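You operate a simulated robot arm through the tools that you are given. There is no shell and no other tool. Be economical: measure what you need, move in short steps, check, and stop when the job is done.

The job below is to be done with a simulated two-armed robot. You get a single attempt, and the scene is never put back.

Task
Pick up the tea brick labelled "LOT 7" from the top of the roasting bench with one hand, pass it to the other hand and put it on the cubby r8.

The check looks at the end state, three seconds after you hand in, the way a careful person would. Anything else that was tipped, shoved, dropped, spilled or broken makes it a failure.

Robot
Two 6-joint arms with two-finger grippers on one trunk, on a base that drives. Base frame: it is fixed to the floor where the robot stands at the start and does not move with it; the origin is under the middle of the robot, x ahead of it, y to its left, z up; the surface under the hand at the start is at about z = 0.85. Readings come in m, rad, newtons and seconds.
The left shoulder is at the start at [0.07, 0.176, 1.115], the right one opposite. With the tool pointing down near the work surface each hand reaches from about 0.48 to 0.8 m from the robot's upright axis, wherever it stands, measured 20 degrees to its own side. Places, roughly: cubby R8 [-3.4, 2.1, 1.1]. Payload 2.45 kg a hand.
Tool frame (each hand has its own): the origin (TCP) lies between the finger pads and is the grasp point; the fingertips stand 0.026 m ahead of it; z points along the fingers, y is the line along which they close. Largest opening 0.096 m; the body of the gripper starts 0.069 m behind the TCP.
Orientation is that of the tool frame in the base frame, as a unit quaternion [x, y, z, w]. With the fingers straight down and closing along the base's y, the tool's x points along the base's -x, its y along +y and its z along -z.

Tools
- The arms move only by the tool apply_moves. It takes "left_steps", "right_steps" or both (then of equal length, played together; a hand with none holds still); each is a list of rows, each an object (a shift or turn left out is 0, a gripper value left out holds the last) with "xyz": the shift along the base's x, y, z in cm, a list of three; "delta_rot": the turn, a rotation vector about the base's x, y, z in rad, a list of three; "hand": the finger opening in cm, from 0 to 9.6. In form: [{"xyz": [x, y, z], "delta_rot": [rx, ry, rz], "hand": hand}, ...]. A call has 1 to 20 rows; each row shifts and turns the commanded pose from where the row before left it. Rows are played at 5 a second. More than 0.05 m and 0.15 rad between two rows, or a gripper value outside its range, and nothing of the call is played. Where a pose cannot be reached the arm comes as near as it can. A force on the tool above 40 N (or 10 N above the force at the start of the call, whichever is more), or a blocked arm, ends the call early, and 0.2 s more pass. Each finger halts on what it meets, pressing with about 32 N; the grip force reading is that of the motor and also rises with nothing between the fingers. The clock runs only during rows and for 0.2 s after the last one: add rows that do not move to give the fingers time. It gives the time, the measured TCP pose, the force on the tool (base axes), the opening and the grip force at its end, in the units of the frame above (readings bear some noise), with the torque about the TCP (base axes, N m) and any sound that the robot's microphone picked up.
- Cameras (640 x 400 px; columns grow to the right, rows downward): "scene" is now at [0.1304, -0.0211, 1.4223]; the picture's right is [-0.25, -0.97, 0.00], its down [-0.67, 0.17, -0.72] and it looks along [0.70, -0.18, -0.69] (base axes); focal length 294 px, centre (320, 200). "left" rides on the left gripper at [0.082, -0.003, -0.098] in its tool frame; the picture's right is [0.04, 1.00, 0.00], its down [-0.73, 0.03, -0.68] and it looks along [-0.68, 0.03, 0.73] (tool axes); focal length 256 px, centre (320, 200). "right" rides on the right gripper at [0.082, 0.003, -0.098] in its tool frame; the picture's right is [-0.04, 1.00, 0.00], its down [-0.73, -0.03, -0.68] and it looks along [-0.68, -0.03, 0.73] (tool axes); focal length 256 px, centre (320, 200). There is no depth. A picture from a camera that has moved, and an enlarged one, comes with that camera's place and axes in the base frame and with its lens.
- capture(camera): a new picture of that camera. The clock stands still meanwhile.
- lift_body(by): slides the trunk up (or, below 0, down) by that many m; the arms and the scene camera ride with it, the base frame stays. It gives what a move gives, with no picture.
- roll_base(legs): drives the robot by 1 to 6 legs, each [ahead, left, turn to the left] in m, m and rad, along the robot's own axes; the way and the turn of a leg run together, so that a leg with both is an arc; at most 1.5 m and 3.142 rad a leg. The arms and the cameras ride along, it lands a little off, and it stops where it bumps. It gives what a move gives.
- head_to(pan, tilt): turns the head with the scene camera to pan (to the left, within 1.501 rad either way) and tilt (down, from -0.506 to 1.204), counted from straight ahead of the robot. It gives what a move gives.
- enlarge(camera, box): a new picture of the part [left, top, right, bottom] of that camera's present view, enlarged. The clock stands still meanwhile.
- job_done(): hands the job in; it is judged then, once.

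Work in short steps. Places have to be worked out from the pictures, the camera data and where the tool is seen: move nearer, look again, correct. Check each grasp and each placing, and mend what went wrong. You have 120 turns and 88 pictures in all, those below and enlarged ones among them. Open the grippers and draw the arms clear of the work before you hand the job in, unless the task says otherwise; then end with one line.

The tools are called after "Emit:" by a JSON object that holds its "name" and its "arguments". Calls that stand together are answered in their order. apply_moves: Moves the arms, as the interface text tells. Its arguments: {"type":"object","properties":{"left_steps":{"type":"array"},"right_steps":{"type":"array"}},"required":[]} The other tools are called the same way: lift_body (by) slides the trunk up or down; roll_base (legs) drives the base; head_to (pan, tilt) turns the head that bears the scene camera; capture (camera) takes a picture; enlarge (camera, box) takes an enlarged picture of a part of a camera's view; job_done () hands the job in.

At the start:

```text
clock: 0.0
left_ee_pos: [0.6382, 0.0964, 1.1692]
left_tool_rot: [0.0, 1.0, 0.0, 0.0]
left_force: [-1.0, -0.3, -0.2]
left_ft_torque: [0.01, 0.01, 0.01]
left_gripper_width: 0.0961
left_grasp_force: 0.0
right_ee_pos: [0.4288, -0.3565, 1.0784]
right_tool_rot: [0.0, 1.0, 0.0, 0.001]
right_force: [0.3, -0.4, -0.8]
right_ft_torque: [0.0, 0.04, 0.0]
right_gripper_width: 0.096
right_grasp_force: 0.0
trunk travel left (down, up): [-0.6, 0.24]
robot x, y, heading: [0.0024, -0.0009, -0.003]
head pan, tilt: [-0.25, 0.761]
```

scene: 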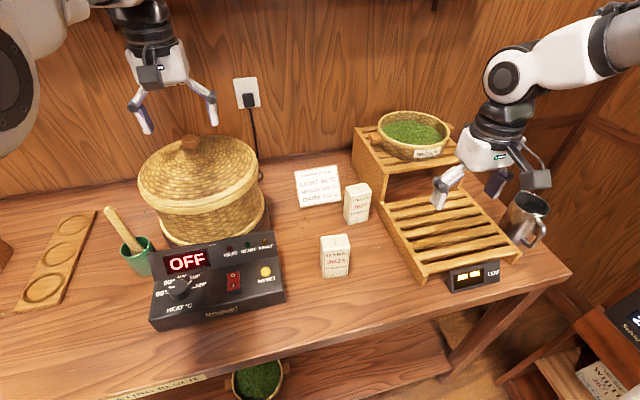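
right: 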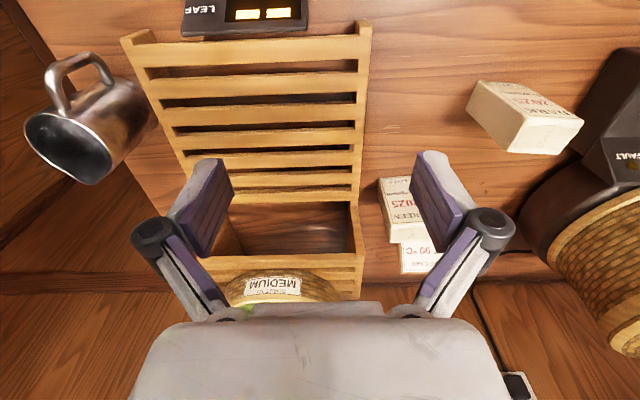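
left: 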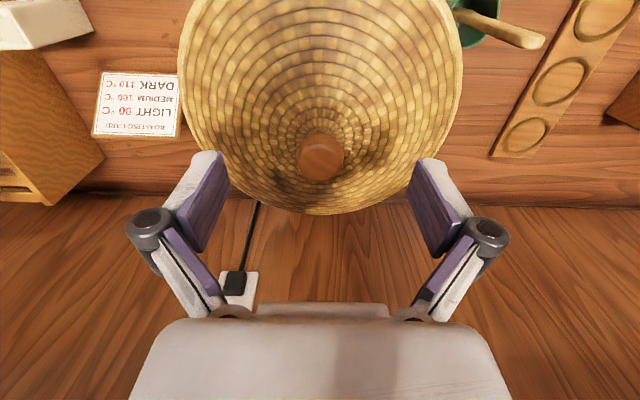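

Two bricks stand on the bench near the middle. I enlarge to read their labels.

Emit:
{"name": "enlarge", "arguments": {"camera": "scene", "box": [280, 160, 400, 290]}}

Emit:
{"name": "enlarge", "arguments": {"camera": "right", "box": [370, 60, 600, 290]}}

```text
3.08 times, centred on (340, 225) of scene
camera zoom: at [0.1304, -0.0211, 1.4223], right [-0.25, -0.97, 0.0], down [-0.67, 0.17, -0.72], along [0.7, -0.18, -0.69], focal length 903 px, centre (258, 123)
```

zoom: 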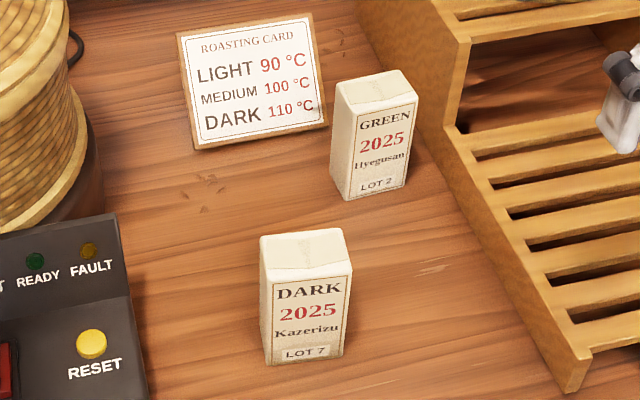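

```text
1.74 times, centred on (485, 175) of right
camera zoom: at [0.3473, -0.3537, 1.1762], right [0.04, 1.0, 0.0], down [0.73, -0.03, 0.68], along [0.68, -0.03, -0.73], focal length 445 px, centre (33, 244)
```

zoom: 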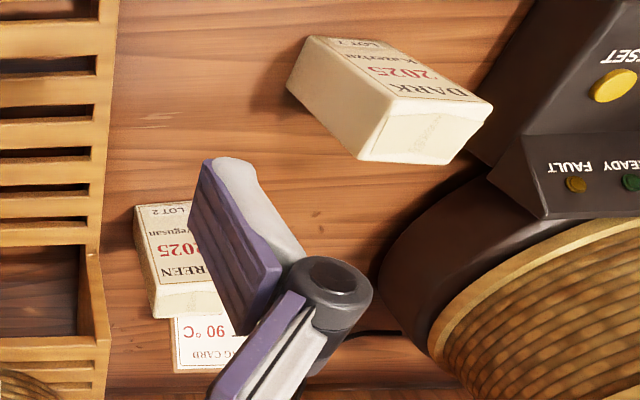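

LOT 7 is the nearer brick. I judge its centre at about (0.483, -0.145), 0.056 wide (y) by 0.035 by 0.10 high, with a yaw of about -0.15. I bring the right hand above it and look.

Emit:
{"name": "apply_moves", "arguments": {"right_steps": [{"xyz": [0.9, 3.5, 0], "delta_rot": [0, 0, -0.024]}, {"xyz": [0.9, 3.5, 0], "delta_rot": [0, 0, -0.024]}, {"xyz": [0.9, 3.5, 0], "delta_rot": [0, 0, -0.024]}, {"xyz": [0.9, 3.5, 0], "delta_rot": [0, 0, -0.024]}, {"xyz": [0.9, 3.5, 0], "delta_rot": [0, 0, -0.024]}, {"xyz": [0.9, 3.6, 0], "delta_rot": [0, 0, -0.024]}, {}]}}

Emit:
{"name": "capture", "arguments": {"camera": "right"}}

Emit:
{"name": "capture", "arguments": {"camera": "scene"}}

```text
clock: 1.6
left_ee_pos: [0.6367, 0.0978, 1.1703]
left_tool_rot: [0.0, 1.0, 0.0, 0.0]
left_force: [0.0, 0.1, 0.9]
left_ft_torque: [0.02, 0.03, -0.03]
left_gripper_width: 0.0959
left_grasp_force: 0.0
right_ee_pos: [0.484, -0.1464, 1.0779]
right_tool_rot: [0.073, 0.997, 0.001, 0.0]
right_force: [-0.2, -0.2, -0.1]
right_ft_torque: [0.03, 0.0, -0.02]
right_gripper_width: 0.0957
right_grasp_force: 0.1
trunk travel left (down, up): [-0.6, 0.24]
robot x, y, heading: [-0.0019, -0.0007, -0.001]
head pan, tilt: [-0.25, 0.761]
```

```text
82 pictures are left
camera right: at [0.4031, -0.1311, 1.177], right [0.18, 0.98, 0.0], down [0.72, -0.14, 0.68], along [0.67, -0.12, -0.73], focal length 256 px, centre (320, 200)
```

right: 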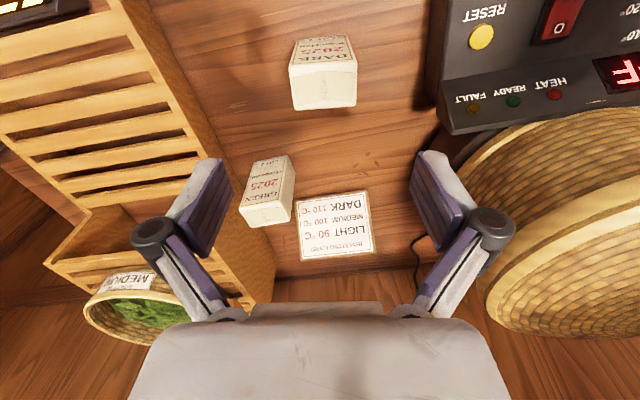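

```text
81 pictures are left
camera scene: at [0.1302, -0.0223, 1.4223], right [-0.25, -0.97, 0.0], down [-0.67, 0.17, -0.72], along [0.7, -0.18, -0.69], focal length 294 px, centre (320, 200)
```

scene: 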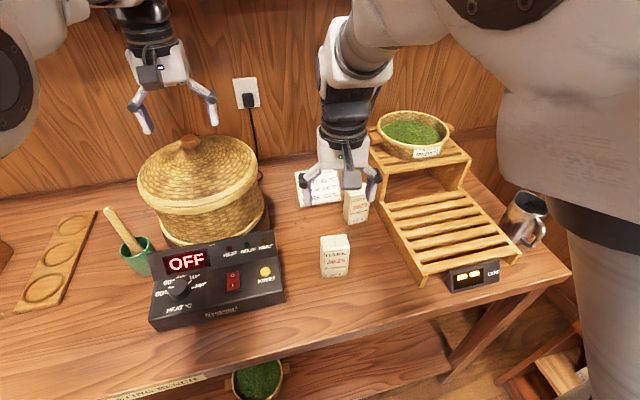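

I enlarge the right-hand view of the brick to refine its position.

Emit:
{"name": "enlarge", "arguments": {"camera": "right", "box": [270, 20, 380, 120]}}

```text
4.00 times, centred on (325, 70) of right
camera zoom: at [0.4031, -0.1311, 1.177], right [0.18, 0.98, 0.0], down [0.72, -0.14, 0.68], along [0.67, -0.12, -0.73], focal length 1024 px, centre (300, 720)
```

zoom: 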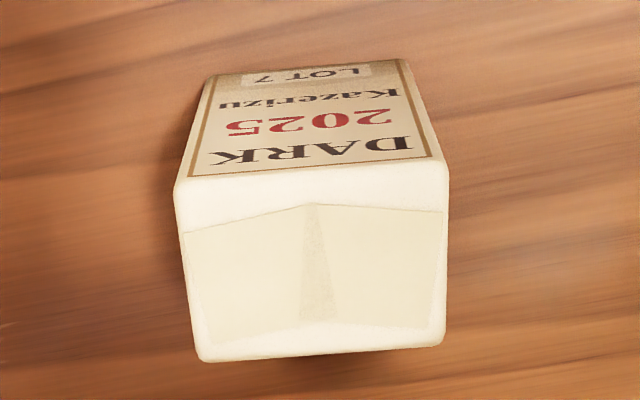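

Refined brick centre: (0.482, -0.140), with its top at about 0.95. I descend to TCP z 0.93 with the fingers open.

Emit:
{"name": "apply_moves", "arguments": {"right_steps": [{"xyz": [-0.2, 0.6, -3]}, {"xyz": [0, 0, -4]}, {"xyz": [0, 0, -4]}, {"xyz": [0, 0, -3.8]}, {}]}}

Emit:
{"name": "capture", "arguments": {"camera": "right"}}

Emit:
{"name": "enlarge", "arguments": {"camera": "scene", "box": [260, 150, 420, 290]}}

```text
clock: 2.8
left_ee_pos: [0.6367, 0.0969, 1.1701]
left_tool_rot: [0.0, 1.0, -0.001, 0.001]
left_force: [-0.3, 0.0, -1.1]
left_ft_torque: [0.01, 0.06, 0.01]
left_gripper_width: 0.0962
left_grasp_force: 0.1
right_ee_pos: [0.4892, -0.147, 0.9414]
right_tool_rot: [0.095, 0.995, 0.036, 0.004]
right_force: [0.2, 0.1, -0.3]
right_ft_torque: [-0.02, -0.01, 0.04]
right_gripper_width: 0.096
right_grasp_force: 0.2
trunk travel left (down, up): [-0.6, 0.24]
robot x, y, heading: [0.0001, -0.0039, -0.002]
head pan, tilt: [-0.25, 0.761]
```

```text
79 pictures are left
camera right: at [0.4069, -0.1353, 1.0405], right [0.23, 0.97, 0.07], down [0.7, -0.22, 0.68], along [0.67, -0.1, -0.73], focal length 256 px, centre (320, 200)
```

right: 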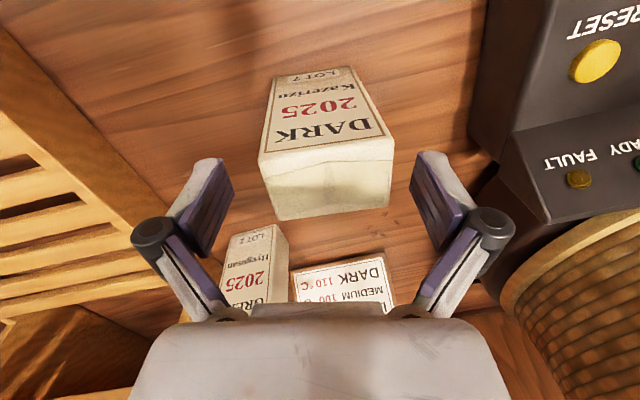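

```text
2.86 times, centred on (340, 220) of scene
camera zoom: at [0.1297, -0.0207, 1.4224], right [-0.25, -0.97, 0.0], down [-0.67, 0.17, -0.72], along [0.7, -0.18, -0.69], focal length 838 px, centre (263, 143)
```

zoom: 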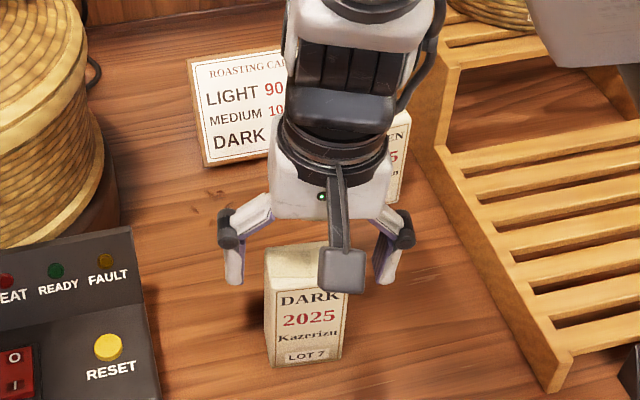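

The arm is too folded here: the pose tilted and is off. I go back up, drive 0.12 m back for more reach, then come forward again.

Emit:
{"name": "apply_moves", "arguments": {"right_steps": [{"xyz": [0, 0, 4]}, {"xyz": [0, 0, 4]}, {"xyz": [0, 0, 4]}, {"xyz": [0, 0, 2.8]}, {}]}}

Emit:
{"name": "roll_base", "arguments": {"legs": [[-0.12, 0, 0]]}}

```text
clock: 4.0
left_ee_pos: [0.6393, 0.098, 1.1688]
left_tool_rot: [-0.001, 1.0, 0.0, 0.001]
left_force: [-0.8, 0.0, -0.3]
left_ft_torque: [-0.02, 0.02, 0.01]
left_gripper_width: 0.0959
left_grasp_force: 0.1
right_ee_pos: [0.4816, -0.1402, 1.0768]
right_tool_rot: [0.073, 0.997, 0.003, 0.0]
right_force: [0.4, -0.5, -0.8]
right_ft_torque: [-0.01, -0.02, 0.02]
right_gripper_width: 0.096
right_grasp_force: 0.0
trunk travel left (down, up): [-0.6, 0.24]
robot x, y, heading: [-0.0027, 0.0006, 0.003]
head pan, tilt: [-0.25, 0.761]
```

```text
clock: 5.2
left_ee_pos: [0.5185, 0.0974, 1.1702]
left_tool_rot: [0.001, 1.0, -0.001, 0.0]
left_force: [-0.1, 0.5, 0.1]
left_ft_torque: [-0.03, -0.02, -0.02]
left_gripper_width: 0.096
left_grasp_force: 0.0
right_ee_pos: [0.3625, -0.1409, 1.079]
right_tool_rot: [0.074, 0.997, 0.003, -0.001]
right_force: [0.1, 0.1, 1.0]
right_ft_torque: [-0.01, 0.02, 0.02]
right_gripper_width: 0.0961
right_grasp_force: 0.1
trunk travel left (down, up): [-0.6, 0.24]
robot x, y, heading: [-0.1182, -0.0003, 0.002]
head pan, tilt: [-0.25, 0.761]
```

Now forward 12 cm at this height, then down to about z 0.99 for a check.

Emit:
{"name": "apply_moves", "arguments": {"right_steps": [{"xyz": [4, 0, 0]}, {"xyz": [4, 0, 0]}, {"xyz": [3.9, 0, 0]}, {"xyz": [0, 0, -4]}, {"xyz": [0, 0, -4]}, {}, {}]}}

Emit:
{"name": "capture", "arguments": {"camera": "right"}}

```text
clock: 6.8
left_ee_pos: [0.5169, 0.0971, 1.1704]
left_tool_rot: [0.001, 1.0, -0.001, 0.0]
left_force: [-0.3, 0.2, -0.1]
left_ft_torque: [0.01, -0.01, 0.0]
left_gripper_width: 0.0959
left_grasp_force: 0.1
right_ee_pos: [0.4797, -0.1407, 0.998]
right_tool_rot: [0.072, 0.997, 0.002, -0.002]
right_force: [0.7, 0.3, -0.1]
right_ft_torque: [0.0, 0.02, 0.03]
right_gripper_width: 0.096
right_grasp_force: 0.0
trunk travel left (down, up): [-0.6, 0.24]
robot x, y, heading: [-0.1177, -0.0004, 0.0]
head pan, tilt: [-0.25, 0.761]
```

```text
77 pictures are left
camera right: at [0.3994, -0.1262, 1.0974], right [0.19, 0.98, 0.01], down [0.72, -0.14, 0.68], along [0.67, -0.12, -0.73], focal length 256 px, centre (320, 200)
```

right: 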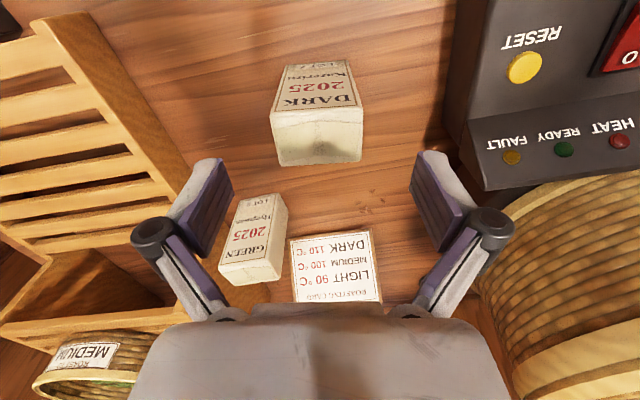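

Brick centre comes out at (0.480, -0.142), which matches the TCP. I descend to 0.93.

Emit:
{"name": "apply_moves", "arguments": {"right_steps": [{"xyz": [0, -0.1, -3.4]}, {"xyz": [0, 0, -3.4]}, {}]}}

Emit:
{"name": "capture", "arguments": {"camera": "right"}}

```text
clock: 7.6
left_ee_pos: [0.5161, 0.0974, 1.17]
left_tool_rot: [0.001, 1.0, -0.002, 0.0]
left_force: [0.9, -0.4, 0.1]
left_ft_torque: [0.0, -0.01, -0.01]
left_gripper_width: 0.096
left_grasp_force: 0.0
right_ee_pos: [0.4786, -0.1422, 0.9308]
right_tool_rot: [0.074, 0.997, 0.003, 0.0]
right_force: [0.4, 0.5, 0.6]
right_ft_torque: [0.01, -0.02, 0.01]
right_gripper_width: 0.0957
right_grasp_force: 0.0
trunk travel left (down, up): [-0.6, 0.24]
robot x, y, heading: [-0.1185, 0.0006, -0.004]
head pan, tilt: [-0.25, 0.761]
```

```text
76 pictures are left
camera right: at [0.3985, -0.127, 1.0299], right [0.19, 0.98, 0.01], down [0.72, -0.14, 0.68], along [0.67, -0.12, -0.73], focal length 256 px, centre (320, 200)
```

right: 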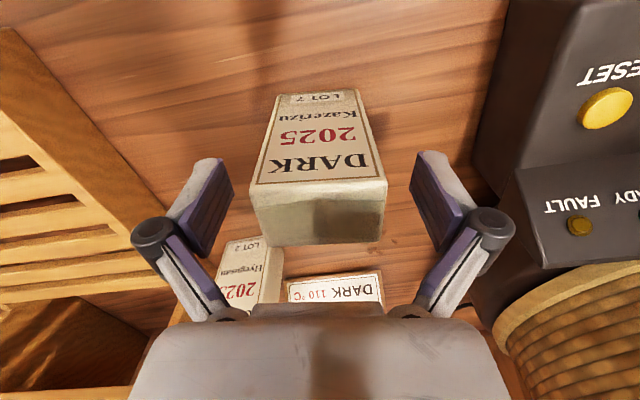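

The brick sits between the fingers. I close.

Emit:
{"name": "apply_moves", "arguments": {"right_steps": [{"hand": 5}, {"hand": 4}, {"hand": 4}, {}]}}

Emit:
{"name": "capture", "arguments": {"camera": "right"}}

```text
clock: 8.6
left_ee_pos: [0.5161, 0.098, 1.1698]
left_tool_rot: [0.001, 1.0, -0.001, 0.0]
left_force: [0.3, -0.4, 1.1]
left_ft_torque: [-0.01, -0.02, 0.02]
left_gripper_width: 0.0958
left_grasp_force: 0.0
right_ee_pos: [0.4788, -0.1421, 0.9321]
right_tool_rot: [0.073, 0.997, 0.003, 0.001]
right_force: [3.1, -1.2, 6.4]
right_ft_torque: [-0.23, -0.22, 0.08]
right_gripper_width: 0.0554
right_grasp_force: 32.4
trunk travel left (down, up): [-0.6, 0.24]
robot x, y, heading: [-0.1219, -0.0016, 0.001]
head pan, tilt: [-0.25, 0.761]
```

```text
75 pictures are left
camera right: at [0.3992, -0.127, 1.0302], right [0.19, 0.98, 0.01], down [0.72, -0.14, 0.68], along [0.67, -0.12, -0.73], focal length 256 px, centre (320, 200)
```

right: 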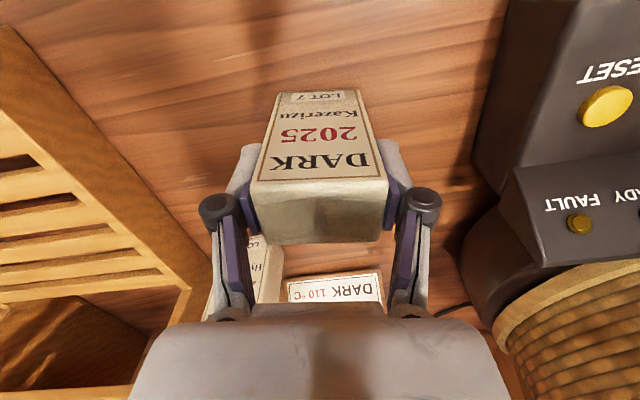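

Grip is 0.0554 wide. I lift straight up 16 cm.

Emit:
{"name": "apply_moves", "arguments": {"right_steps": [{"xyz": [0, 0, 2]}, {"xyz": [0, 0, 4]}, {"xyz": [0, 0, 5]}, {"xyz": [0, 0, 5]}, {}]}}

Emit:
{"name": "capture", "arguments": {"camera": "scene"}}

```text
clock: 9.8
left_ee_pos: [0.5178, 0.0965, 1.1688]
left_tool_rot: [0.001, 1.0, -0.001, -0.001]
left_force: [0.9, -0.5, -0.3]
left_ft_torque: [0.04, 0.02, -0.03]
left_gripper_width: 0.0963
left_grasp_force: 0.0
right_ee_pos: [0.4814, -0.1419, 1.0914]
right_tool_rot: [0.073, 0.997, 0.003, -0.001]
right_force: [0.8, 0.1, -1.3]
right_ft_torque: [0.02, 0.0, 0.0]
right_gripper_width: 0.0552
right_grasp_force: 31.5
trunk travel left (down, up): [-0.6, 0.24]
robot x, y, heading: [-0.1159, -0.0012, -0.004]
head pan, tilt: [-0.25, 0.761]
```

```text
74 pictures are left
camera scene: at [0.0112, -0.0212, 1.4221], right [-0.25, -0.97, 0.0], down [-0.67, 0.17, -0.72], along [0.7, -0.18, -0.69], focal length 294 px, centre (320, 200)
```

scene: 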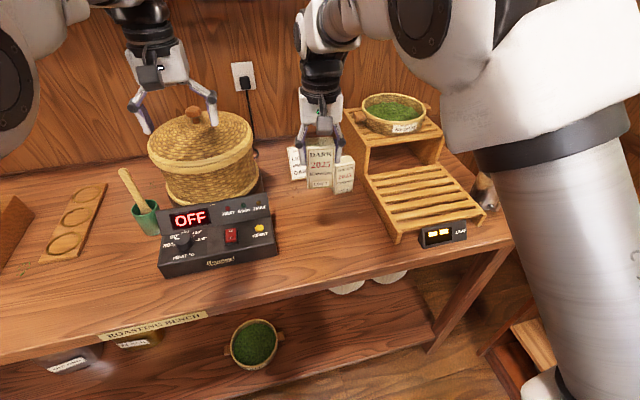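

The brick is held and the bench is undisturbed. Before driving I look left and right for obstacles.

Emit:
{"name": "roll_base", "arguments": {"legs": [[-0.35, 0, 0]]}}

Emit:
{"name": "head_to", "arguments": {"pan": 1.5, "tilt": 0.4}}

Emit:
{"name": "capture", "arguments": {"camera": "scene"}}

Emit:
{"name": "head_to", "arguments": {"pan": -1.5, "tilt": 0.5}}

Emit:
{"name": "capture", "arguments": {"camera": "scene"}}

```text
clock: 12.1
left_ee_pos: [0.1672, 0.0993, 1.1691]
left_tool_rot: [0.002, 1.0, -0.001, 0.0]
left_force: [-0.6, 0.8, 0.0]
left_ft_torque: [-0.04, 0.02, -0.01]
left_gripper_width: 0.096
left_grasp_force: 0.1
right_ee_pos: [0.1323, -0.142, 1.0914]
right_tool_rot: [0.073, 0.997, 0.003, 0.0]
right_force: [0.4, 0.1, -1.9]
right_ft_torque: [0.03, 0.0, 0.0]
right_gripper_width: 0.0555
right_grasp_force: 31.5
trunk travel left (down, up): [-0.6, 0.24]
robot x, y, heading: [-0.4735, -0.0008, 0.002]
head pan, tilt: [-0.25, 0.761]
```

```text
clock: 13.9
left_ee_pos: [0.1681, 0.0979, 1.1697]
left_tool_rot: [0.002, 1.0, 0.0, 0.0]
left_force: [0.1, 0.1, 1.5]
left_ft_torque: [-0.03, 0.03, -0.01]
left_gripper_width: 0.0958
left_grasp_force: 0.0
right_ee_pos: [0.1297, -0.1418, 1.0901]
right_tool_rot: [0.074, 0.997, 0.003, -0.001]
right_force: [0.1, -0.1, -2.1]
right_ft_torque: [0.03, 0.01, -0.02]
right_gripper_width: 0.0555
right_grasp_force: 32.3
trunk travel left (down, up): [-0.6, 0.24]
robot x, y, heading: [-0.4673, 0.0008, -0.005]
head pan, tilt: [1.499, 0.4]
```

```text
73 pictures are left
camera scene: at [-0.4118, 0.0923, 1.4543], right [1.0, -0.07, 0.0], down [-0.03, -0.39, -0.92], along [0.07, 0.92, -0.39], focal length 294 px, centre (320, 200)
```

scene: 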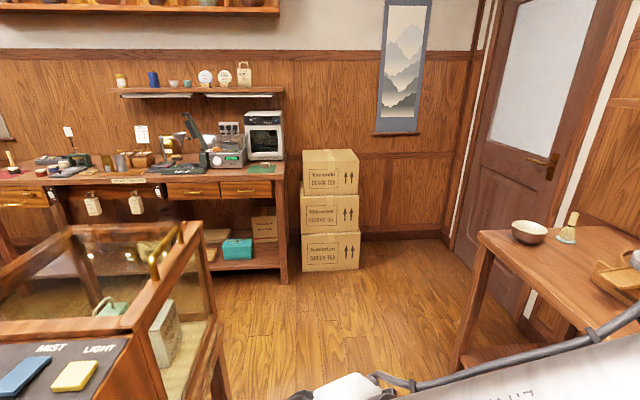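

```text
clock: 16.5
left_ee_pos: [0.1687, 0.0965, 1.1693]
left_tool_rot: [0.001, 1.0, 0.0, 0.001]
left_force: [0.0, -0.4, 0.2]
left_ft_torque: [-0.03, 0.0, 0.0]
left_gripper_width: 0.0956
left_grasp_force: 0.1
right_ee_pos: [0.1304, -0.1412, 1.0908]
right_tool_rot: [0.074, 0.997, 0.003, 0.0]
right_force: [-0.4, -0.4, -2.4]
right_ft_torque: [0.01, 0.01, -0.02]
right_gripper_width: 0.0554
right_grasp_force: 32.0
trunk travel left (down, up): [-0.6, 0.24]
robot x, y, heading: [-0.4652, -0.0016, -0.002]
head pan, tilt: [-1.499, 0.499]
```

```text
72 pictures are left
camera scene: at [-0.4123, -0.0909, 1.4451], right [-1.0, -0.07, 0.0], down [-0.03, 0.48, -0.88], along [0.06, -0.88, -0.48], focal length 294 px, centre (320, 200)
```

scene: 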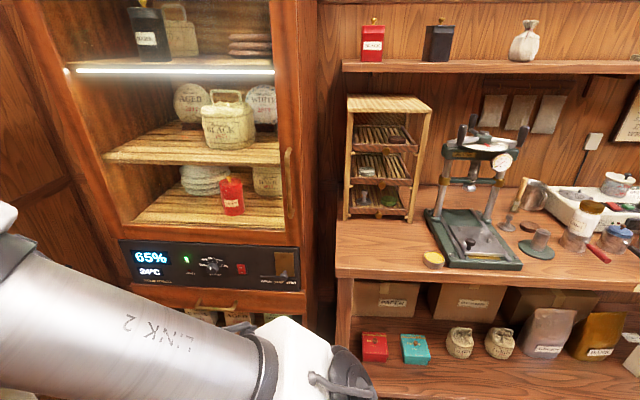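

A glass case stands behind-left with its near corner at about (-0.7, 0.5), and a bench and cabinet are behind-right. I raise the trunk for clearance, turn 0.6 left in free space and look behind-left.

Emit:
{"name": "lift_body", "arguments": {"by": 0.15}}

Emit:
{"name": "roll_base", "arguments": {"legs": [[0, 0, 0.6]]}}

Emit:
{"name": "head_to", "arguments": {"pan": 1.5, "tilt": 0.45}}

Emit:
{"name": "capture", "arguments": {"camera": "scene"}}

```text
clock: 18.2
left_ee_pos: [0.1682, 0.0975, 1.3194]
left_tool_rot: [0.002, 1.0, 0.0, 0.0]
left_force: [0.9, 0.7, 0.5]
left_ft_torque: [-0.01, -0.01, 0.0]
left_gripper_width: 0.0961
left_grasp_force: 0.1
right_ee_pos: [0.1305, -0.1417, 1.2403]
right_tool_rot: [0.075, 0.997, 0.003, -0.001]
right_force: [-0.4, -0.3, -1.1]
right_ft_torque: [0.03, -0.01, 0.01]
right_gripper_width: 0.0554
right_grasp_force: 31.7
trunk travel left (down, up): [-0.75, 0.09]
robot x, y, heading: [-0.4695, 0.0016, -0.0]
head pan, tilt: [-1.499, 0.499]
```

```text
clock: 20.3
left_ee_pos: [0.0056, 0.4371, 1.3188]
left_tool_rot: [-0.291, 0.957, 0.0, 0.0]
left_force: [0.0, 0.3, 0.7]
left_ft_torque: [-0.03, -0.01, -0.03]
left_gripper_width: 0.096
left_grasp_force: 0.1
right_ee_pos: [0.1082, 0.2189, 1.2408]
right_tool_rot: [-0.22, 0.975, 0.004, -0.002]
right_force: [0.6, 0.6, -1.3]
right_ft_torque: [0.04, 0.0, 0.01]
right_gripper_width: 0.0554
right_grasp_force: 31.9
trunk travel left (down, up): [-0.75, 0.09]
robot x, y, heading: [-0.4729, 0.0028, 0.595]
head pan, tilt: [-1.499, 0.499]
```

```text
clock: 22.9
left_ee_pos: [0.0048, 0.4366, 1.3189]
left_tool_rot: [-0.291, 0.957, 0.0, 0.0]
left_force: [-0.3, -0.3, -0.8]
left_ft_torque: [0.01, -0.03, -0.01]
left_gripper_width: 0.0961
left_grasp_force: 0.0
right_ee_pos: [0.108, 0.2186, 1.2409]
right_tool_rot: [-0.22, 0.975, 0.003, -0.002]
right_force: [-0.4, 0.1, -1.0]
right_ft_torque: [-0.01, -0.01, 0.01]
right_gripper_width: 0.0554
right_grasp_force: 31.8
trunk travel left (down, up): [-0.75, 0.09]
robot x, y, heading: [-0.472, 0.0019, 0.599]
head pan, tilt: [1.499, 0.45]
```

```text
71 pictures are left
camera scene: at [-0.4728, 0.108, 1.5996], right [0.87, 0.5, 0.0], down [0.22, -0.38, -0.9], along [-0.45, 0.78, -0.44], focal length 294 px, centre (320, 200)
```

scene: 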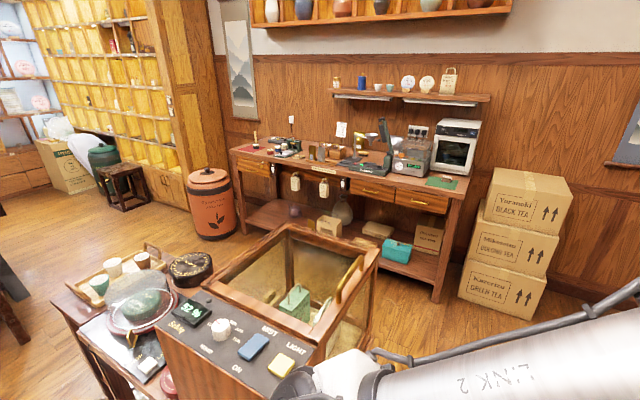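

The cubby wall faces -y with its front near y≈2.0, so I will need to stand near (-3.4, 1.3) facing +y. The glass case may be about 1.15 high, so I shift away from it, turn a bit more and look toward -x to check the route.

Emit:
{"name": "roll_base", "arguments": {"legs": [[0.124, -0.085, 0], [0, 0, 0.5]]}}

Emit:
{"name": "capture", "arguments": {"camera": "scene"}}

```text
clock: 25.6
left_ee_pos: [-0.1083, 0.609, 1.3191]
left_tool_rot: [-0.517, 0.856, 0.0, 0.0]
left_force: [0.2, 0.3, 0.1]
left_ft_torque: [0.0, 0.02, 0.01]
left_gripper_width: 0.0959
left_grasp_force: 0.2
right_ee_pos: [0.0866, 0.4653, 1.2407]
right_tool_rot: [-0.454, 0.891, 0.003, -0.002]
right_force: [-0.4, 0.3, -1.3]
right_ft_torque: [0.01, 0.0, 0.03]
right_gripper_width: 0.0554
right_grasp_force: 32.1
trunk travel left (down, up): [-0.75, 0.09]
robot x, y, heading: [-0.3165, -0.0008, 1.089]
head pan, tilt: [1.499, 0.45]
```

```text
70 pictures are left
camera scene: at [-0.3725, 0.0914, 1.5997], right [0.53, 0.85, 0.0], down [0.37, -0.23, -0.9], along [-0.77, 0.47, -0.43], focal length 294 px, centre (320, 200)
```

scene: 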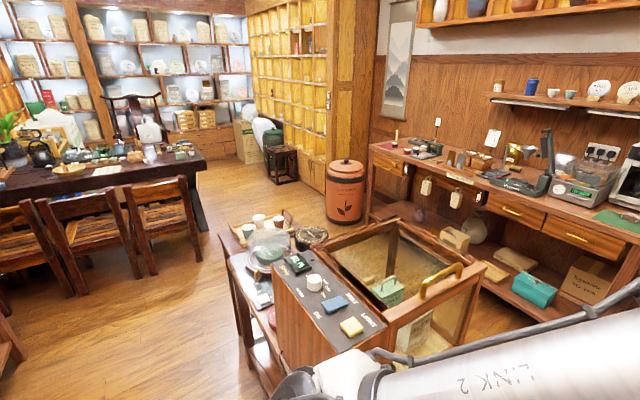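

Chairs and a tea table are at x≲-2.6 (y<0.4), a small table covers x -1.9..-0.7 for y>0.32, and the barrel is at (-2.6, 1.77). I reverse along y≈-0.2 with heading 0 so the arms trail, pausing to look at the right side.

Emit:
{"name": "roll_base", "arguments": {"legs": [[0, 0, -1.089], [0, -0.2, 0], [-0.6, 0, 0]]}}

Emit:
{"name": "head_to", "arguments": {"pan": -1.5, "tilt": 0.6}}

Emit:
{"name": "capture", "arguments": {"camera": "scene"}}

Emit:
{"name": "head_to", "arguments": {"pan": 1.5, "tilt": 0.6}}

Emit:
{"name": "capture", "arguments": {"camera": "scene"}}

```text
clock: 33.0
left_ee_pos: [-0.2726, -0.1049, 1.318]
left_tool_rot: [0.005, 1.0, -0.001, -0.001]
left_force: [0.3, 0.4, 0.3]
left_ft_torque: [-0.01, 0.04, -0.04]
left_gripper_width: 0.0957
left_grasp_force: 0.1
right_ee_pos: [-0.3114, -0.3428, 1.24]
right_tool_rot: [0.078, 0.997, 0.003, -0.001]
right_force: [0.6, -0.3, -1.9]
right_ft_torque: [-0.01, 0.01, 0.01]
right_gripper_width: 0.0555
right_grasp_force: 31.7
trunk travel left (down, up): [-0.75, 0.09]
robot x, y, heading: [-0.9151, -0.191, -0.007]
head pan, tilt: [1.499, 0.45]
```

```text
clock: 35.5
left_ee_pos: [-0.2726, -0.1039, 1.3195]
left_tool_rot: [0.005, 1.0, 0.0, -0.001]
left_force: [0.4, 0.2, 1.0]
left_ft_torque: [0.01, 0.01, 0.0]
left_gripper_width: 0.0957
left_grasp_force: 0.0
right_ee_pos: [-0.3131, -0.3434, 1.2401]
right_tool_rot: [0.078, 0.997, 0.003, -0.001]
right_force: [-0.9, -0.1, -1.5]
right_ft_torque: [-0.03, 0.0, 0.0]
right_gripper_width: 0.0555
right_grasp_force: 31.9
trunk travel left (down, up): [-0.75, 0.09]
robot x, y, heading: [-0.9135, -0.1958, -0.012]
head pan, tilt: [-1.499, 0.6]
```

```text
69 pictures are left
camera scene: at [-0.8558, -0.2853, 1.5861], right [-1.0, -0.06, 0.0], down [-0.04, 0.56, -0.83], along [0.05, -0.82, -0.56], focal length 294 px, centre (320, 200)
```

scene: 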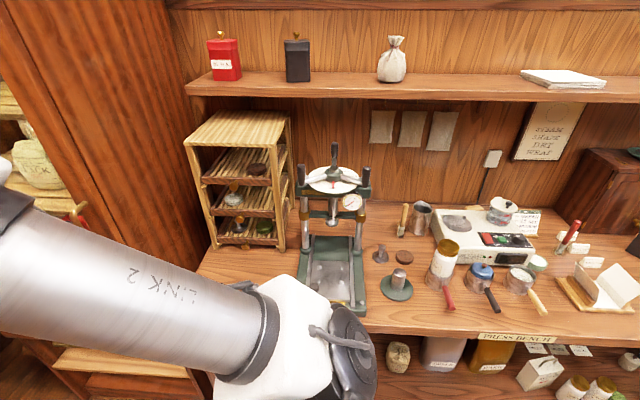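

```text
clock: 38.1
left_ee_pos: [-0.275, -0.1063, 1.3196]
left_tool_rot: [0.005, 1.0, 0.0, 0.0]
left_force: [-0.3, 0.8, -0.8]
left_ft_torque: [0.01, 0.02, 0.0]
left_gripper_width: 0.0961
left_grasp_force: 0.1
right_ee_pos: [-0.3132, -0.3424, 1.2412]
right_tool_rot: [0.079, 0.997, 0.003, -0.001]
right_force: [0.6, -1.0, -1.1]
right_ft_torque: [-0.02, 0.03, -0.01]
right_gripper_width: 0.0554
right_grasp_force: 31.9
trunk travel left (down, up): [-0.75, 0.09]
robot x, y, heading: [-0.9128, -0.1973, -0.009]
head pan, tilt: [1.499, 0.6]
```

```text
68 pictures are left
camera scene: at [-0.854, -0.1089, 1.5861], right [1.0, -0.08, 0.0], down [-0.05, -0.56, -0.83], along [0.07, 0.82, -0.56], focal length 294 px, centre (320, 200)
```

scene: 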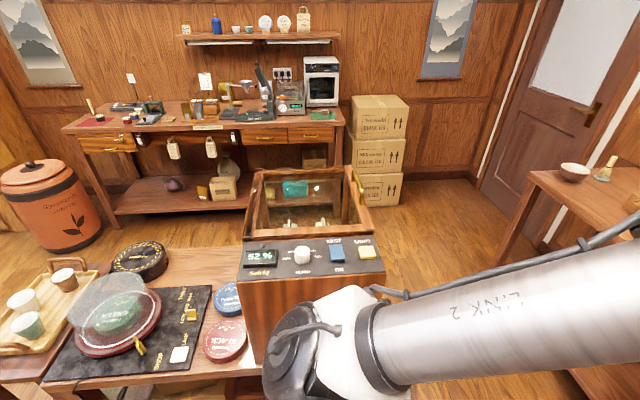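

The corridor is about y -0.725..+0.305 and the robot is centred in it. I reverse another 0.85 m and look again at the gap between the chairs and the small table.

Emit:
{"name": "roll_base", "arguments": {"legs": [[-0.85, -0.02, 0]]}}

Emit:
{"name": "capture", "arguments": {"camera": "scene"}}

Emit:
{"name": "head_to", "arguments": {"pan": 1.5, "tilt": 1.1}}

Emit:
{"name": "capture", "arguments": {"camera": "scene"}}

```text
clock: 42.7
left_ee_pos: [-1.1214, -0.1167, 1.3191]
left_tool_rot: [0.005, 1.0, 0.001, -0.001]
left_force: [-0.9, 0.5, -0.6]
left_ft_torque: [-0.02, 0.02, 0.02]
left_gripper_width: 0.096
left_grasp_force: 0.0
right_ee_pos: [-1.1617, -0.3534, 1.2405]
right_tool_rot: [0.077, 0.997, 0.002, 0.0]
right_force: [0.0, 0.0, -2.0]
right_ft_torque: [-0.03, -0.01, 0.0]
right_gripper_width: 0.0552
right_grasp_force: 32.1
trunk travel left (down, up): [-0.75, 0.09]
robot x, y, heading: [-1.7626, -0.2108, -0.004]
head pan, tilt: [1.499, 0.6]
```

```text
67 pictures are left
camera scene: at [-1.7022, -0.1206, 1.586], right [1.0, -0.08, 0.0], down [-0.05, -0.56, -0.83], along [0.07, 0.82, -0.56], focal length 294 px, centre (320, 200)
```

scene: 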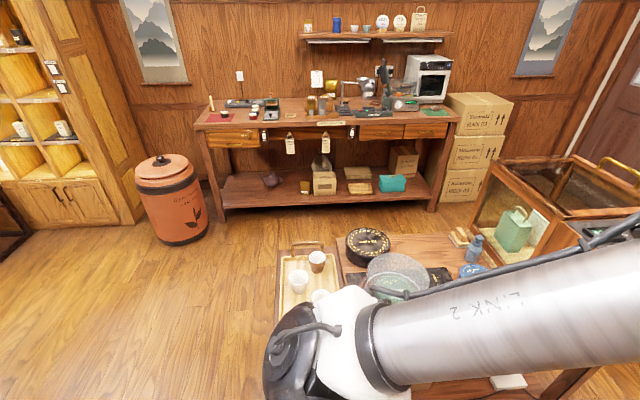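

```text
clock: 43.6
left_ee_pos: [-1.1217, -0.1161, 1.3193]
left_tool_rot: [0.006, 1.0, 0.0, 0.0]
left_force: [-1.0, -0.1, 0.4]
left_ft_torque: [0.02, 0.01, 0.01]
left_gripper_width: 0.096
left_grasp_force: 0.1
right_ee_pos: [-1.1621, -0.3536, 1.2408]
right_tool_rot: [0.078, 0.997, 0.002, -0.002]
right_force: [-0.5, 0.3, -1.7]
right_ft_torque: [0.0, 0.0, -0.01]
right_gripper_width: 0.0553
right_grasp_force: 31.4
trunk travel left (down, up): [-0.75, 0.09]
robot x, y, heading: [-1.7639, -0.2058, -0.01]
head pan, tilt: [1.499, 1.1]
```

```text
66 pictures are left
camera scene: at [-1.7052, -0.1457, 1.5475], right [1.0, -0.08, 0.0], down [-0.07, -0.89, -0.45], along [0.04, 0.45, -0.89], focal length 294 px, centre (320, 200)
```

scene: 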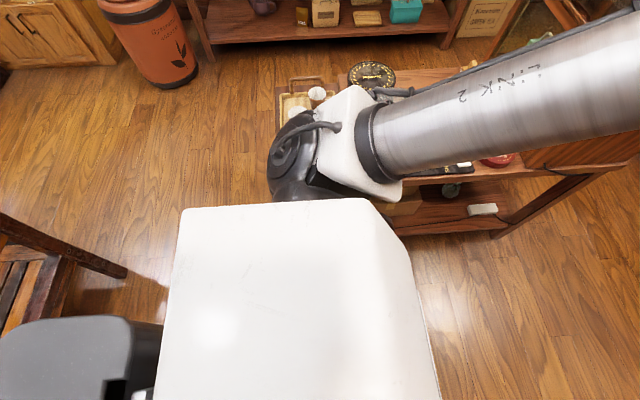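

A chair back shows near the lower left. I raise the trunk fully and turn 0.8 left (arms well above the small table) to see the gap properly.

Emit:
{"name": "lift_body", "arguments": {"by": 0.085}}

Emit:
{"name": "roll_base", "arguments": {"legs": [[0, 0, 0.8]]}}

Emit:
{"name": "head_to", "arguments": {"pan": 1.5, "tilt": 0.75}}

Emit:
{"name": "capture", "arguments": {"camera": "scene"}}

```text
clock: 44.8
left_ee_pos: [-1.1231, -0.1159, 1.4045]
left_tool_rot: [0.006, 1.0, 0.0, 0.0]
left_force: [-0.4, -0.4, 0.5]
left_ft_torque: [0.03, 0.0, 0.0]
left_gripper_width: 0.0959
left_grasp_force: 0.1
right_ee_pos: [-1.1613, -0.3535, 1.3258]
right_tool_rot: [0.078, 0.997, 0.003, 0.0]
right_force: [-0.2, 0.0, -1.5]
right_ft_torque: [0.01, -0.03, 0.06]
right_gripper_width: 0.0553
right_grasp_force: 31.6
trunk travel left (down, up): [-0.835, 0.005]
robot x, y, heading: [-1.7615, -0.2043, -0.012]
head pan, tilt: [1.499, 1.1]
```

```text
clock: 47.3
left_ee_pos: [-1.3806, 0.3144, 1.4044]
left_tool_rot: [-0.385, 0.923, 0.0, 0.0]
left_force: [-0.1, 0.5, -0.7]
left_ft_torque: [-0.03, 0.02, 0.0]
left_gripper_width: 0.096
left_grasp_force: 0.1
right_ee_pos: [-1.2375, 0.1186, 1.3247]
right_tool_rot: [-0.316, 0.949, 0.002, -0.003]
right_force: [-0.3, -0.2, -0.9]
right_ft_torque: [-0.04, 0.02, -0.02]
right_gripper_width: 0.0556
right_grasp_force: 32.5
trunk travel left (down, up): [-0.835, 0.005]
robot x, y, heading: [-1.7616, -0.202, 0.791]
head pan, tilt: [1.499, 1.1]
```

```text
clock: 48.1
left_ee_pos: [-1.3822, 0.3146, 1.4041]
left_tool_rot: [-0.384, 0.923, 0.001, 0.0]
left_force: [0.0, 0.3, 0.9]
left_ft_torque: [0.01, 0.04, -0.03]
left_gripper_width: 0.096
left_grasp_force: 0.0
right_ee_pos: [-1.2386, 0.1215, 1.3267]
right_tool_rot: [-0.316, 0.949, 0.003, -0.001]
right_force: [-0.1, -0.1, -1.5]
right_ft_torque: [0.01, -0.02, 0.0]
right_gripper_width: 0.0554
right_grasp_force: 32.1
trunk travel left (down, up): [-0.835, 0.005]
robot x, y, heading: [-1.7606, -0.2107, 0.788]
head pan, tilt: [1.499, 0.75]
```

```text
65 pictures are left
camera scene: at [-1.78, -0.1096, 1.6581], right [0.75, 0.66, 0.0], down [0.45, -0.51, -0.73], along [-0.48, 0.55, -0.68], focal length 294 px, centre (320, 200)
```

scene: 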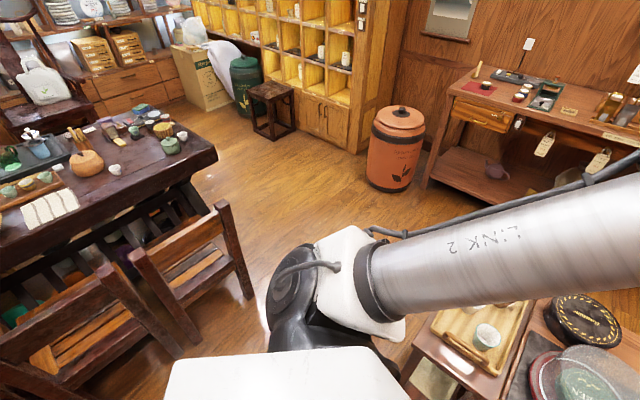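

The chair backs are at x≈-2.7 and the small table ends at x≈-1.8, so I pass through at x≈-2.25. I drive there, face +y, and go ahead to y≈1.1.

Emit:
{"name": "roll_base", "arguments": {"legs": [[-0.35, 0.35, 0], [0, 0, 0.783], [1.3, 0, 0]]}}

Emit:
{"name": "head_to", "arguments": {"pan": 0.9, "tilt": 0.4}}

Emit:
{"name": "capture", "arguments": {"camera": "scene"}}

```text
clock: 59.2
left_ee_pos: [-2.3747, 1.7261, 1.4046]
left_tool_rot: [0.712, -0.703, 0.0, 0.0]
left_force: [1.0, -0.4, 0.4]
left_ft_torque: [0.03, 0.03, -0.02]
left_gripper_width: 0.0962
left_grasp_force: 0.1
right_ee_pos: [-2.1365, 1.6921, 1.3255]
right_tool_rot: [-0.66, 0.752, 0.001, -0.001]
right_force: [-0.1, 0.9, -0.9]
right_ft_torque: [-0.01, 0.0, -0.02]
right_gripper_width: 0.0556
right_grasp_force: 32.1
trunk travel left (down, up): [-0.835, 0.005]
robot x, y, heading: [-2.265, 1.0889, 1.588]
head pan, tilt: [1.499, 0.75]
```

```text
clock: 60.2
left_ee_pos: [-2.3749, 1.7279, 1.4021]
left_tool_rot: [0.712, -0.702, -0.001, 0.0]
left_force: [0.0, -0.3, -0.3]
left_ft_torque: [-0.05, 0.0, -0.03]
left_gripper_width: 0.096
left_grasp_force: 0.1
right_ee_pos: [-2.136, 1.6933, 1.3252]
right_tool_rot: [-0.659, 0.752, 0.002, -0.003]
right_force: [-0.4, 0.7, -1.8]
right_ft_torque: [-0.01, 0.01, 0.0]
right_gripper_width: 0.0553
right_grasp_force: 31.8
trunk travel left (down, up): [-0.835, 0.005]
robot x, y, heading: [-2.2663, 1.0882, 1.586]
head pan, tilt: [0.901, 0.4]
```

```text
64 pictures are left
camera scene: at [-2.3417, 1.1966, 1.6892], right [0.61, 0.79, 0.0], down [0.31, -0.24, -0.92], along [-0.73, 0.56, -0.39], focal length 294 px, centre (320, 200)
```

scene: 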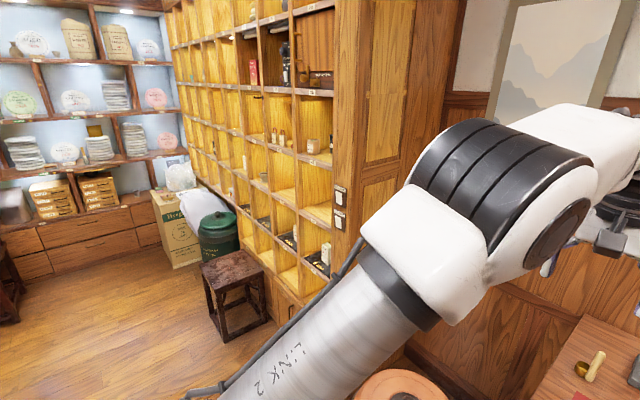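

The way left is clear. I slide left 1.05 m to about x=-3.32 and look at the cubbies.

Emit:
{"name": "roll_base", "arguments": {"legs": [[0, 1.05, -0.015]]}}

Emit:
{"name": "head_to", "arguments": {"pan": 0.0, "tilt": 0.45}}

Emit:
{"name": "capture", "arguments": {"camera": "scene"}}

```text
clock: 65.7
left_ee_pos: [-3.4197, 1.7208, 1.4041]
left_tool_rot: [-0.706, 0.708, 0.001, 0.001]
left_force: [0.0, 0.0, 0.3]
left_ft_torque: [0.0, 0.05, 0.01]
left_gripper_width: 0.0961
left_grasp_force: 0.0
right_ee_pos: [-3.1823, 1.6834, 1.3251]
right_tool_rot: [-0.653, 0.758, 0.001, -0.002]
right_force: [-0.2, -0.2, -1.7]
right_ft_torque: [0.0, 0.0, 0.04]
right_gripper_width: 0.0555
right_grasp_force: 32.3
trunk travel left (down, up): [-0.835, 0.005]
robot x, y, heading: [-3.3244, 1.0829, 1.565]
head pan, tilt: [0.901, 0.4]
```

```text
clock: 66.9
left_ee_pos: [-3.421, 1.7213, 1.404]
left_tool_rot: [-0.705, 0.709, 0.0, 0.0]
left_force: [-0.4, -0.5, -0.2]
left_ft_torque: [0.02, 0.04, -0.02]
left_gripper_width: 0.0958
left_grasp_force: 0.0
right_ee_pos: [-3.1829, 1.6841, 1.325]
right_tool_rot: [-0.652, 0.758, 0.002, -0.002]
right_force: [0.1, 0.2, -2.0]
right_ft_torque: [0.02, -0.04, 0.01]
right_gripper_width: 0.0557
right_grasp_force: 32.9
trunk travel left (down, up): [-0.835, 0.005]
robot x, y, heading: [-3.3256, 1.0832, 1.571]
head pan, tilt: [0.0, 0.45]
```

```text
63 pictures are left
camera scene: at [-3.325, 1.2251, 1.6846], right [1.0, 0.0, 0.0], down [0.0, -0.44, -0.9], along [0.0, 0.9, -0.44], focal length 294 px, centre (320, 200)
```

scene: 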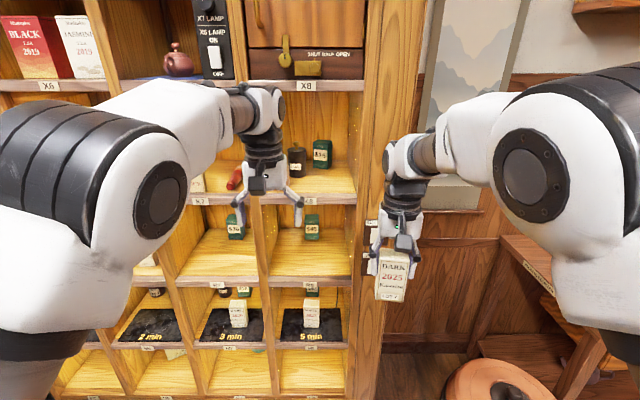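

I zoom in to read the cubby labels.

Emit:
{"name": "enlarge", "arguments": {"camera": "scene", "box": [120, 170, 380, 320]}}

Emit:
{"name": "enlarge", "arguments": {"camera": "scene", "box": [100, 270, 360, 400]}}

```text
2.46 times, centred on (250, 245) of scene
camera zoom: at [-3.325, 1.2251, 1.6846], right [1.0, 0.0, 0.0], down [0.0, -0.44, -0.9], along [0.0, 0.9, -0.44], focal length 722 px, centre (492, 89)
```

zoom: 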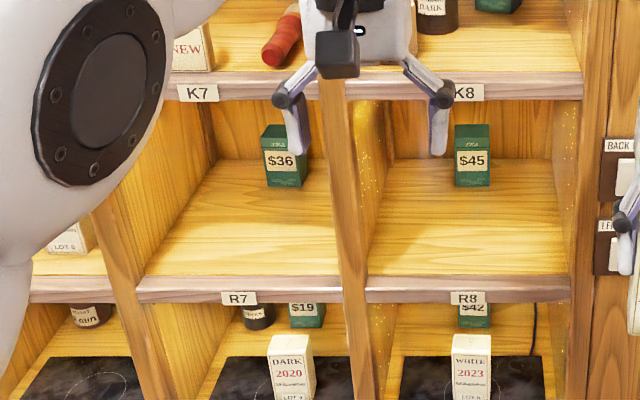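

```text
2.46 times, centred on (230, 335) of scene
camera zoom: at [-3.325, 1.2251, 1.6846], right [1.0, 0.0, 0.0], down [0.0, -0.44, -0.9], along [0.0, 0.9, -0.44], focal length 722 px, centre (542, -132)
```

zoom: 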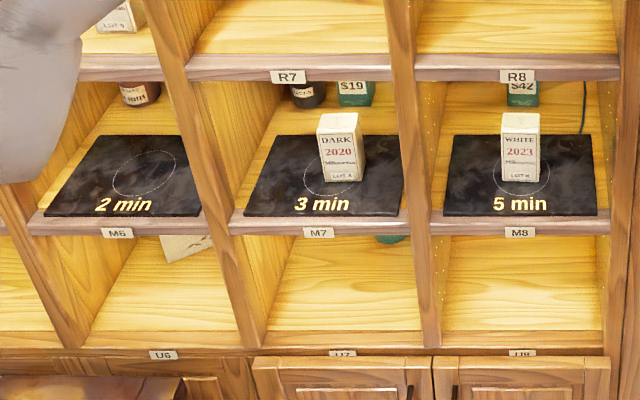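

R8 is the compartment above the R8 label: floor z≈0.99, opening x≈-3.50..-3.22, front y≈2.0, with a green $45 box at its back. The brick should go at about (-3.36, 2.09). The right hand will hold the brick from above while the left takes it from the side, tilted 0.5 rad below horizontal, so that hand can place it in the cubby. First I pitch the left hand forward.

Emit:
{"name": "apply_moves", "arguments": {"left_steps": [{"xyz": [-1, -1, 0], "delta_rot": [0.134, 0, 0]}, {"xyz": [-1, -1, 0], "delta_rot": [0.134, 0, 0]}, {"xyz": [-1, -1, 0], "delta_rot": [0.134, 0, 0]}, {"xyz": [-1, -1, 0], "delta_rot": [0.134, 0, 0]}, {"xyz": [-1, -1, 0], "delta_rot": [0.134, 0, 0]}, {"delta_rot": [0.134, 0, 0]}, {"delta_rot": [0.134, 0, 0]}, {"delta_rot": [0.134, 0, 0]}, {}]}}

Emit:
{"name": "head_to", "arguments": {"pan": 0.0, "tilt": 0.6}}

Emit:
{"name": "capture", "arguments": {"camera": "scene"}}

```text
clock: 68.9
left_ee_pos: [-3.4729, 1.6775, 1.3962]
left_tool_rot: [0.635, -0.632, -0.291, -0.335]
left_force: [-0.3, -0.4, 0.6]
left_ft_torque: [0.0, 0.0, -0.04]
left_gripper_width: 0.0958
left_grasp_force: 0.0
left hand out of reach, approached as far as the arm can: row 7, 8
right_ee_pos: [-3.1837, 1.6835, 1.3258]
right_tool_rot: [-0.653, 0.758, 0.0, -0.002]
right_force: [-0.2, 0.0, -2.0]
right_ft_torque: [-0.01, 0.03, -0.02]
right_gripper_width: 0.0554
right_grasp_force: 31.7
trunk travel left (down, up): [-0.835, 0.005]
robot x, y, heading: [-3.3244, 1.0798, 1.569]
head pan, tilt: [0.0, 0.45]
```

```text
clock: 69.6
left_ee_pos: [-3.4715, 1.6766, 1.3973]
left_tool_rot: [0.634, -0.632, -0.293, -0.336]
left_force: [-0.2, 0.1, -0.8]
left_ft_torque: [0.02, 0.0, 0.04]
left_gripper_width: 0.096
left_grasp_force: 0.1
right_ee_pos: [-3.1839, 1.6834, 1.3248]
right_tool_rot: [-0.653, 0.757, 0.001, -0.002]
right_force: [0.5, 0.0, -1.2]
right_ft_torque: [0.0, -0.01, 0.01]
right_gripper_width: 0.0555
right_grasp_force: 31.6
trunk travel left (down, up): [-0.835, 0.005]
robot x, y, heading: [-3.3257, 1.0815, 1.567]
head pan, tilt: [0.0, 0.6]
```

```text
60 pictures are left
camera scene: at [-3.3066, 1.2225, 1.6802], right [0.98, -0.21, 0.0], down [-0.1, -0.47, -0.88], along [0.18, 0.86, -0.48], focal length 294 px, centre (320, 200)
```

scene: 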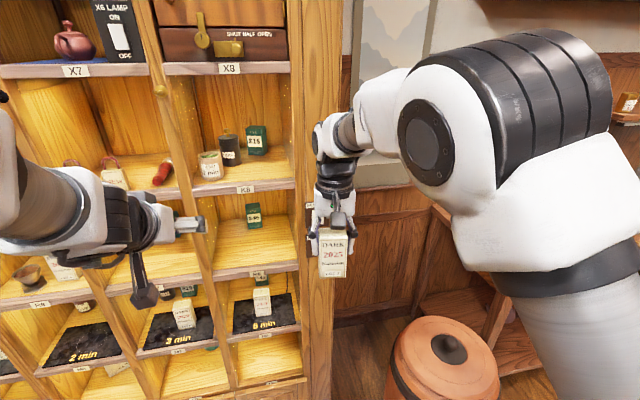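

The left hand nearly reached the pitch; yawing to the right will ease the wrist. Now I yaw the left hand -1.22 toward the right and bring the right hand with the brick to the middle, yawed +0.5.

Emit:
{"name": "apply_moves", "arguments": {"left_steps": [{"xyz": [0, 1, 0], "delta_rot": [0, 0, -0.1356]}, {"xyz": [0, 1, 0], "delta_rot": [0, 0, -0.1356]}, {"xyz": [0, 1, 0], "delta_rot": [0, 0, -0.1356]}, {"xyz": [0.5, 0, 0], "delta_rot": [0, 0, -0.1356]}, {"xyz": [0.5, 0, 0], "delta_rot": [0, 0, -0.1356]}, {"xyz": [0.5, -1, -0.5], "delta_rot": [0, 0, -0.1356]}, {"xyz": [0.5, -1, -0.5], "delta_rot": [0, 0, -0.1356]}, {"xyz": [0.5, -1, -0.5], "delta_rot": [0, 0, -0.1356]}, {"xyz": [0.5, -1, -0.5], "delta_rot": [0, 0, -0.1352]}, {}], "right_steps": [{"xyz": [-1, 0.4, 0], "delta_rot": [0, 0, 0.0556]}, {"xyz": [-1, 0.4, 0], "delta_rot": [0, 0, 0.0556]}, {"xyz": [-1, 0.4, 0], "delta_rot": [0, 0, 0.0556]}, {"xyz": [-1, 0.4, 0], "delta_rot": [0, 0, 0.0556]}, {"xyz": [-1, 0.4, 0], "delta_rot": [0, 0, 0.0556]}, {"xyz": [-1, 0.4, 0], "delta_rot": [0, 0, 0.0556]}, {"xyz": [-1, 0.4, 0], "delta_rot": [0, 0, 0.0556]}, {"xyz": [-1, 0.4, 0], "delta_rot": [0, 0, 0.0556]}, {"xyz": [-1, 0.4, 0], "delta_rot": [0, 0, 0.0552]}, {}]}}

Emit:
{"name": "capture", "arguments": {"camera": "scene"}}

Emit:
{"name": "capture", "arguments": {"camera": "left"}}

```text
clock: 71.8
left_ee_pos: [-3.4393, 1.6644, 1.3809]
left_tool_rot: [-0.146, 0.881, 0.062, 0.446]
left_force: [0.1, -0.3, -0.2]
left_ft_torque: [-0.02, -0.01, 0.0]
left_gripper_width: 0.096
left_grasp_force: 0.0
right_ee_pos: [-3.2653, 1.7229, 1.3278]
right_tool_rot: [0.816, -0.577, -0.007, 0.008]
right_force: [1.4, 0.2, -1.6]
right_ft_torque: [0.02, 0.0, 0.02]
right_gripper_width: 0.0557
right_grasp_force: 32.0
trunk travel left (down, up): [-0.835, 0.005]
robot x, y, heading: [-3.3226, 1.0812, 1.57]
head pan, tilt: [0.0, 0.6]
```

```text
59 pictures are left
camera scene: at [-3.3249, 1.221, 1.6711], right [1.0, 0.0, 0.0], down [0.0, -0.56, -0.83], along [0.0, 0.83, -0.56], focal length 294 px, centre (320, 200)
```

scene: 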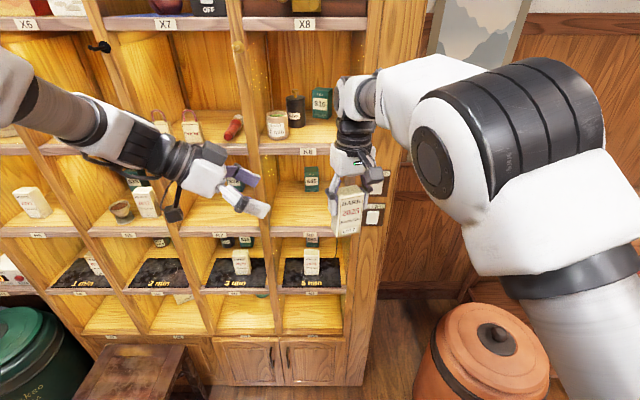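

```text
58 pictures are left
camera left: at [-3.5583, 1.6215, 1.3749], right [-0.33, 0.94, -0.05], down [-0.12, 0.01, 0.99], along [0.93, 0.34, 0.11], focal length 256 px, centre (320, 200)
```

left: 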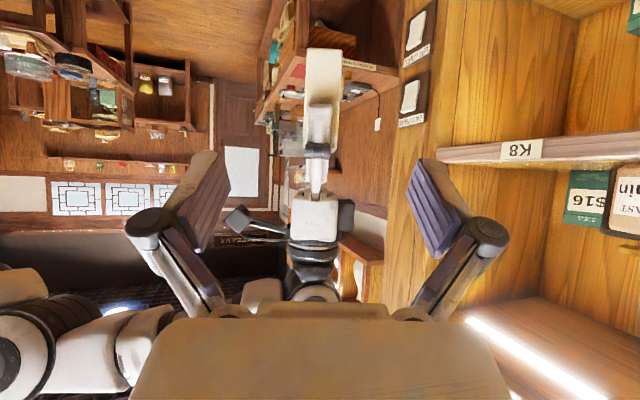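

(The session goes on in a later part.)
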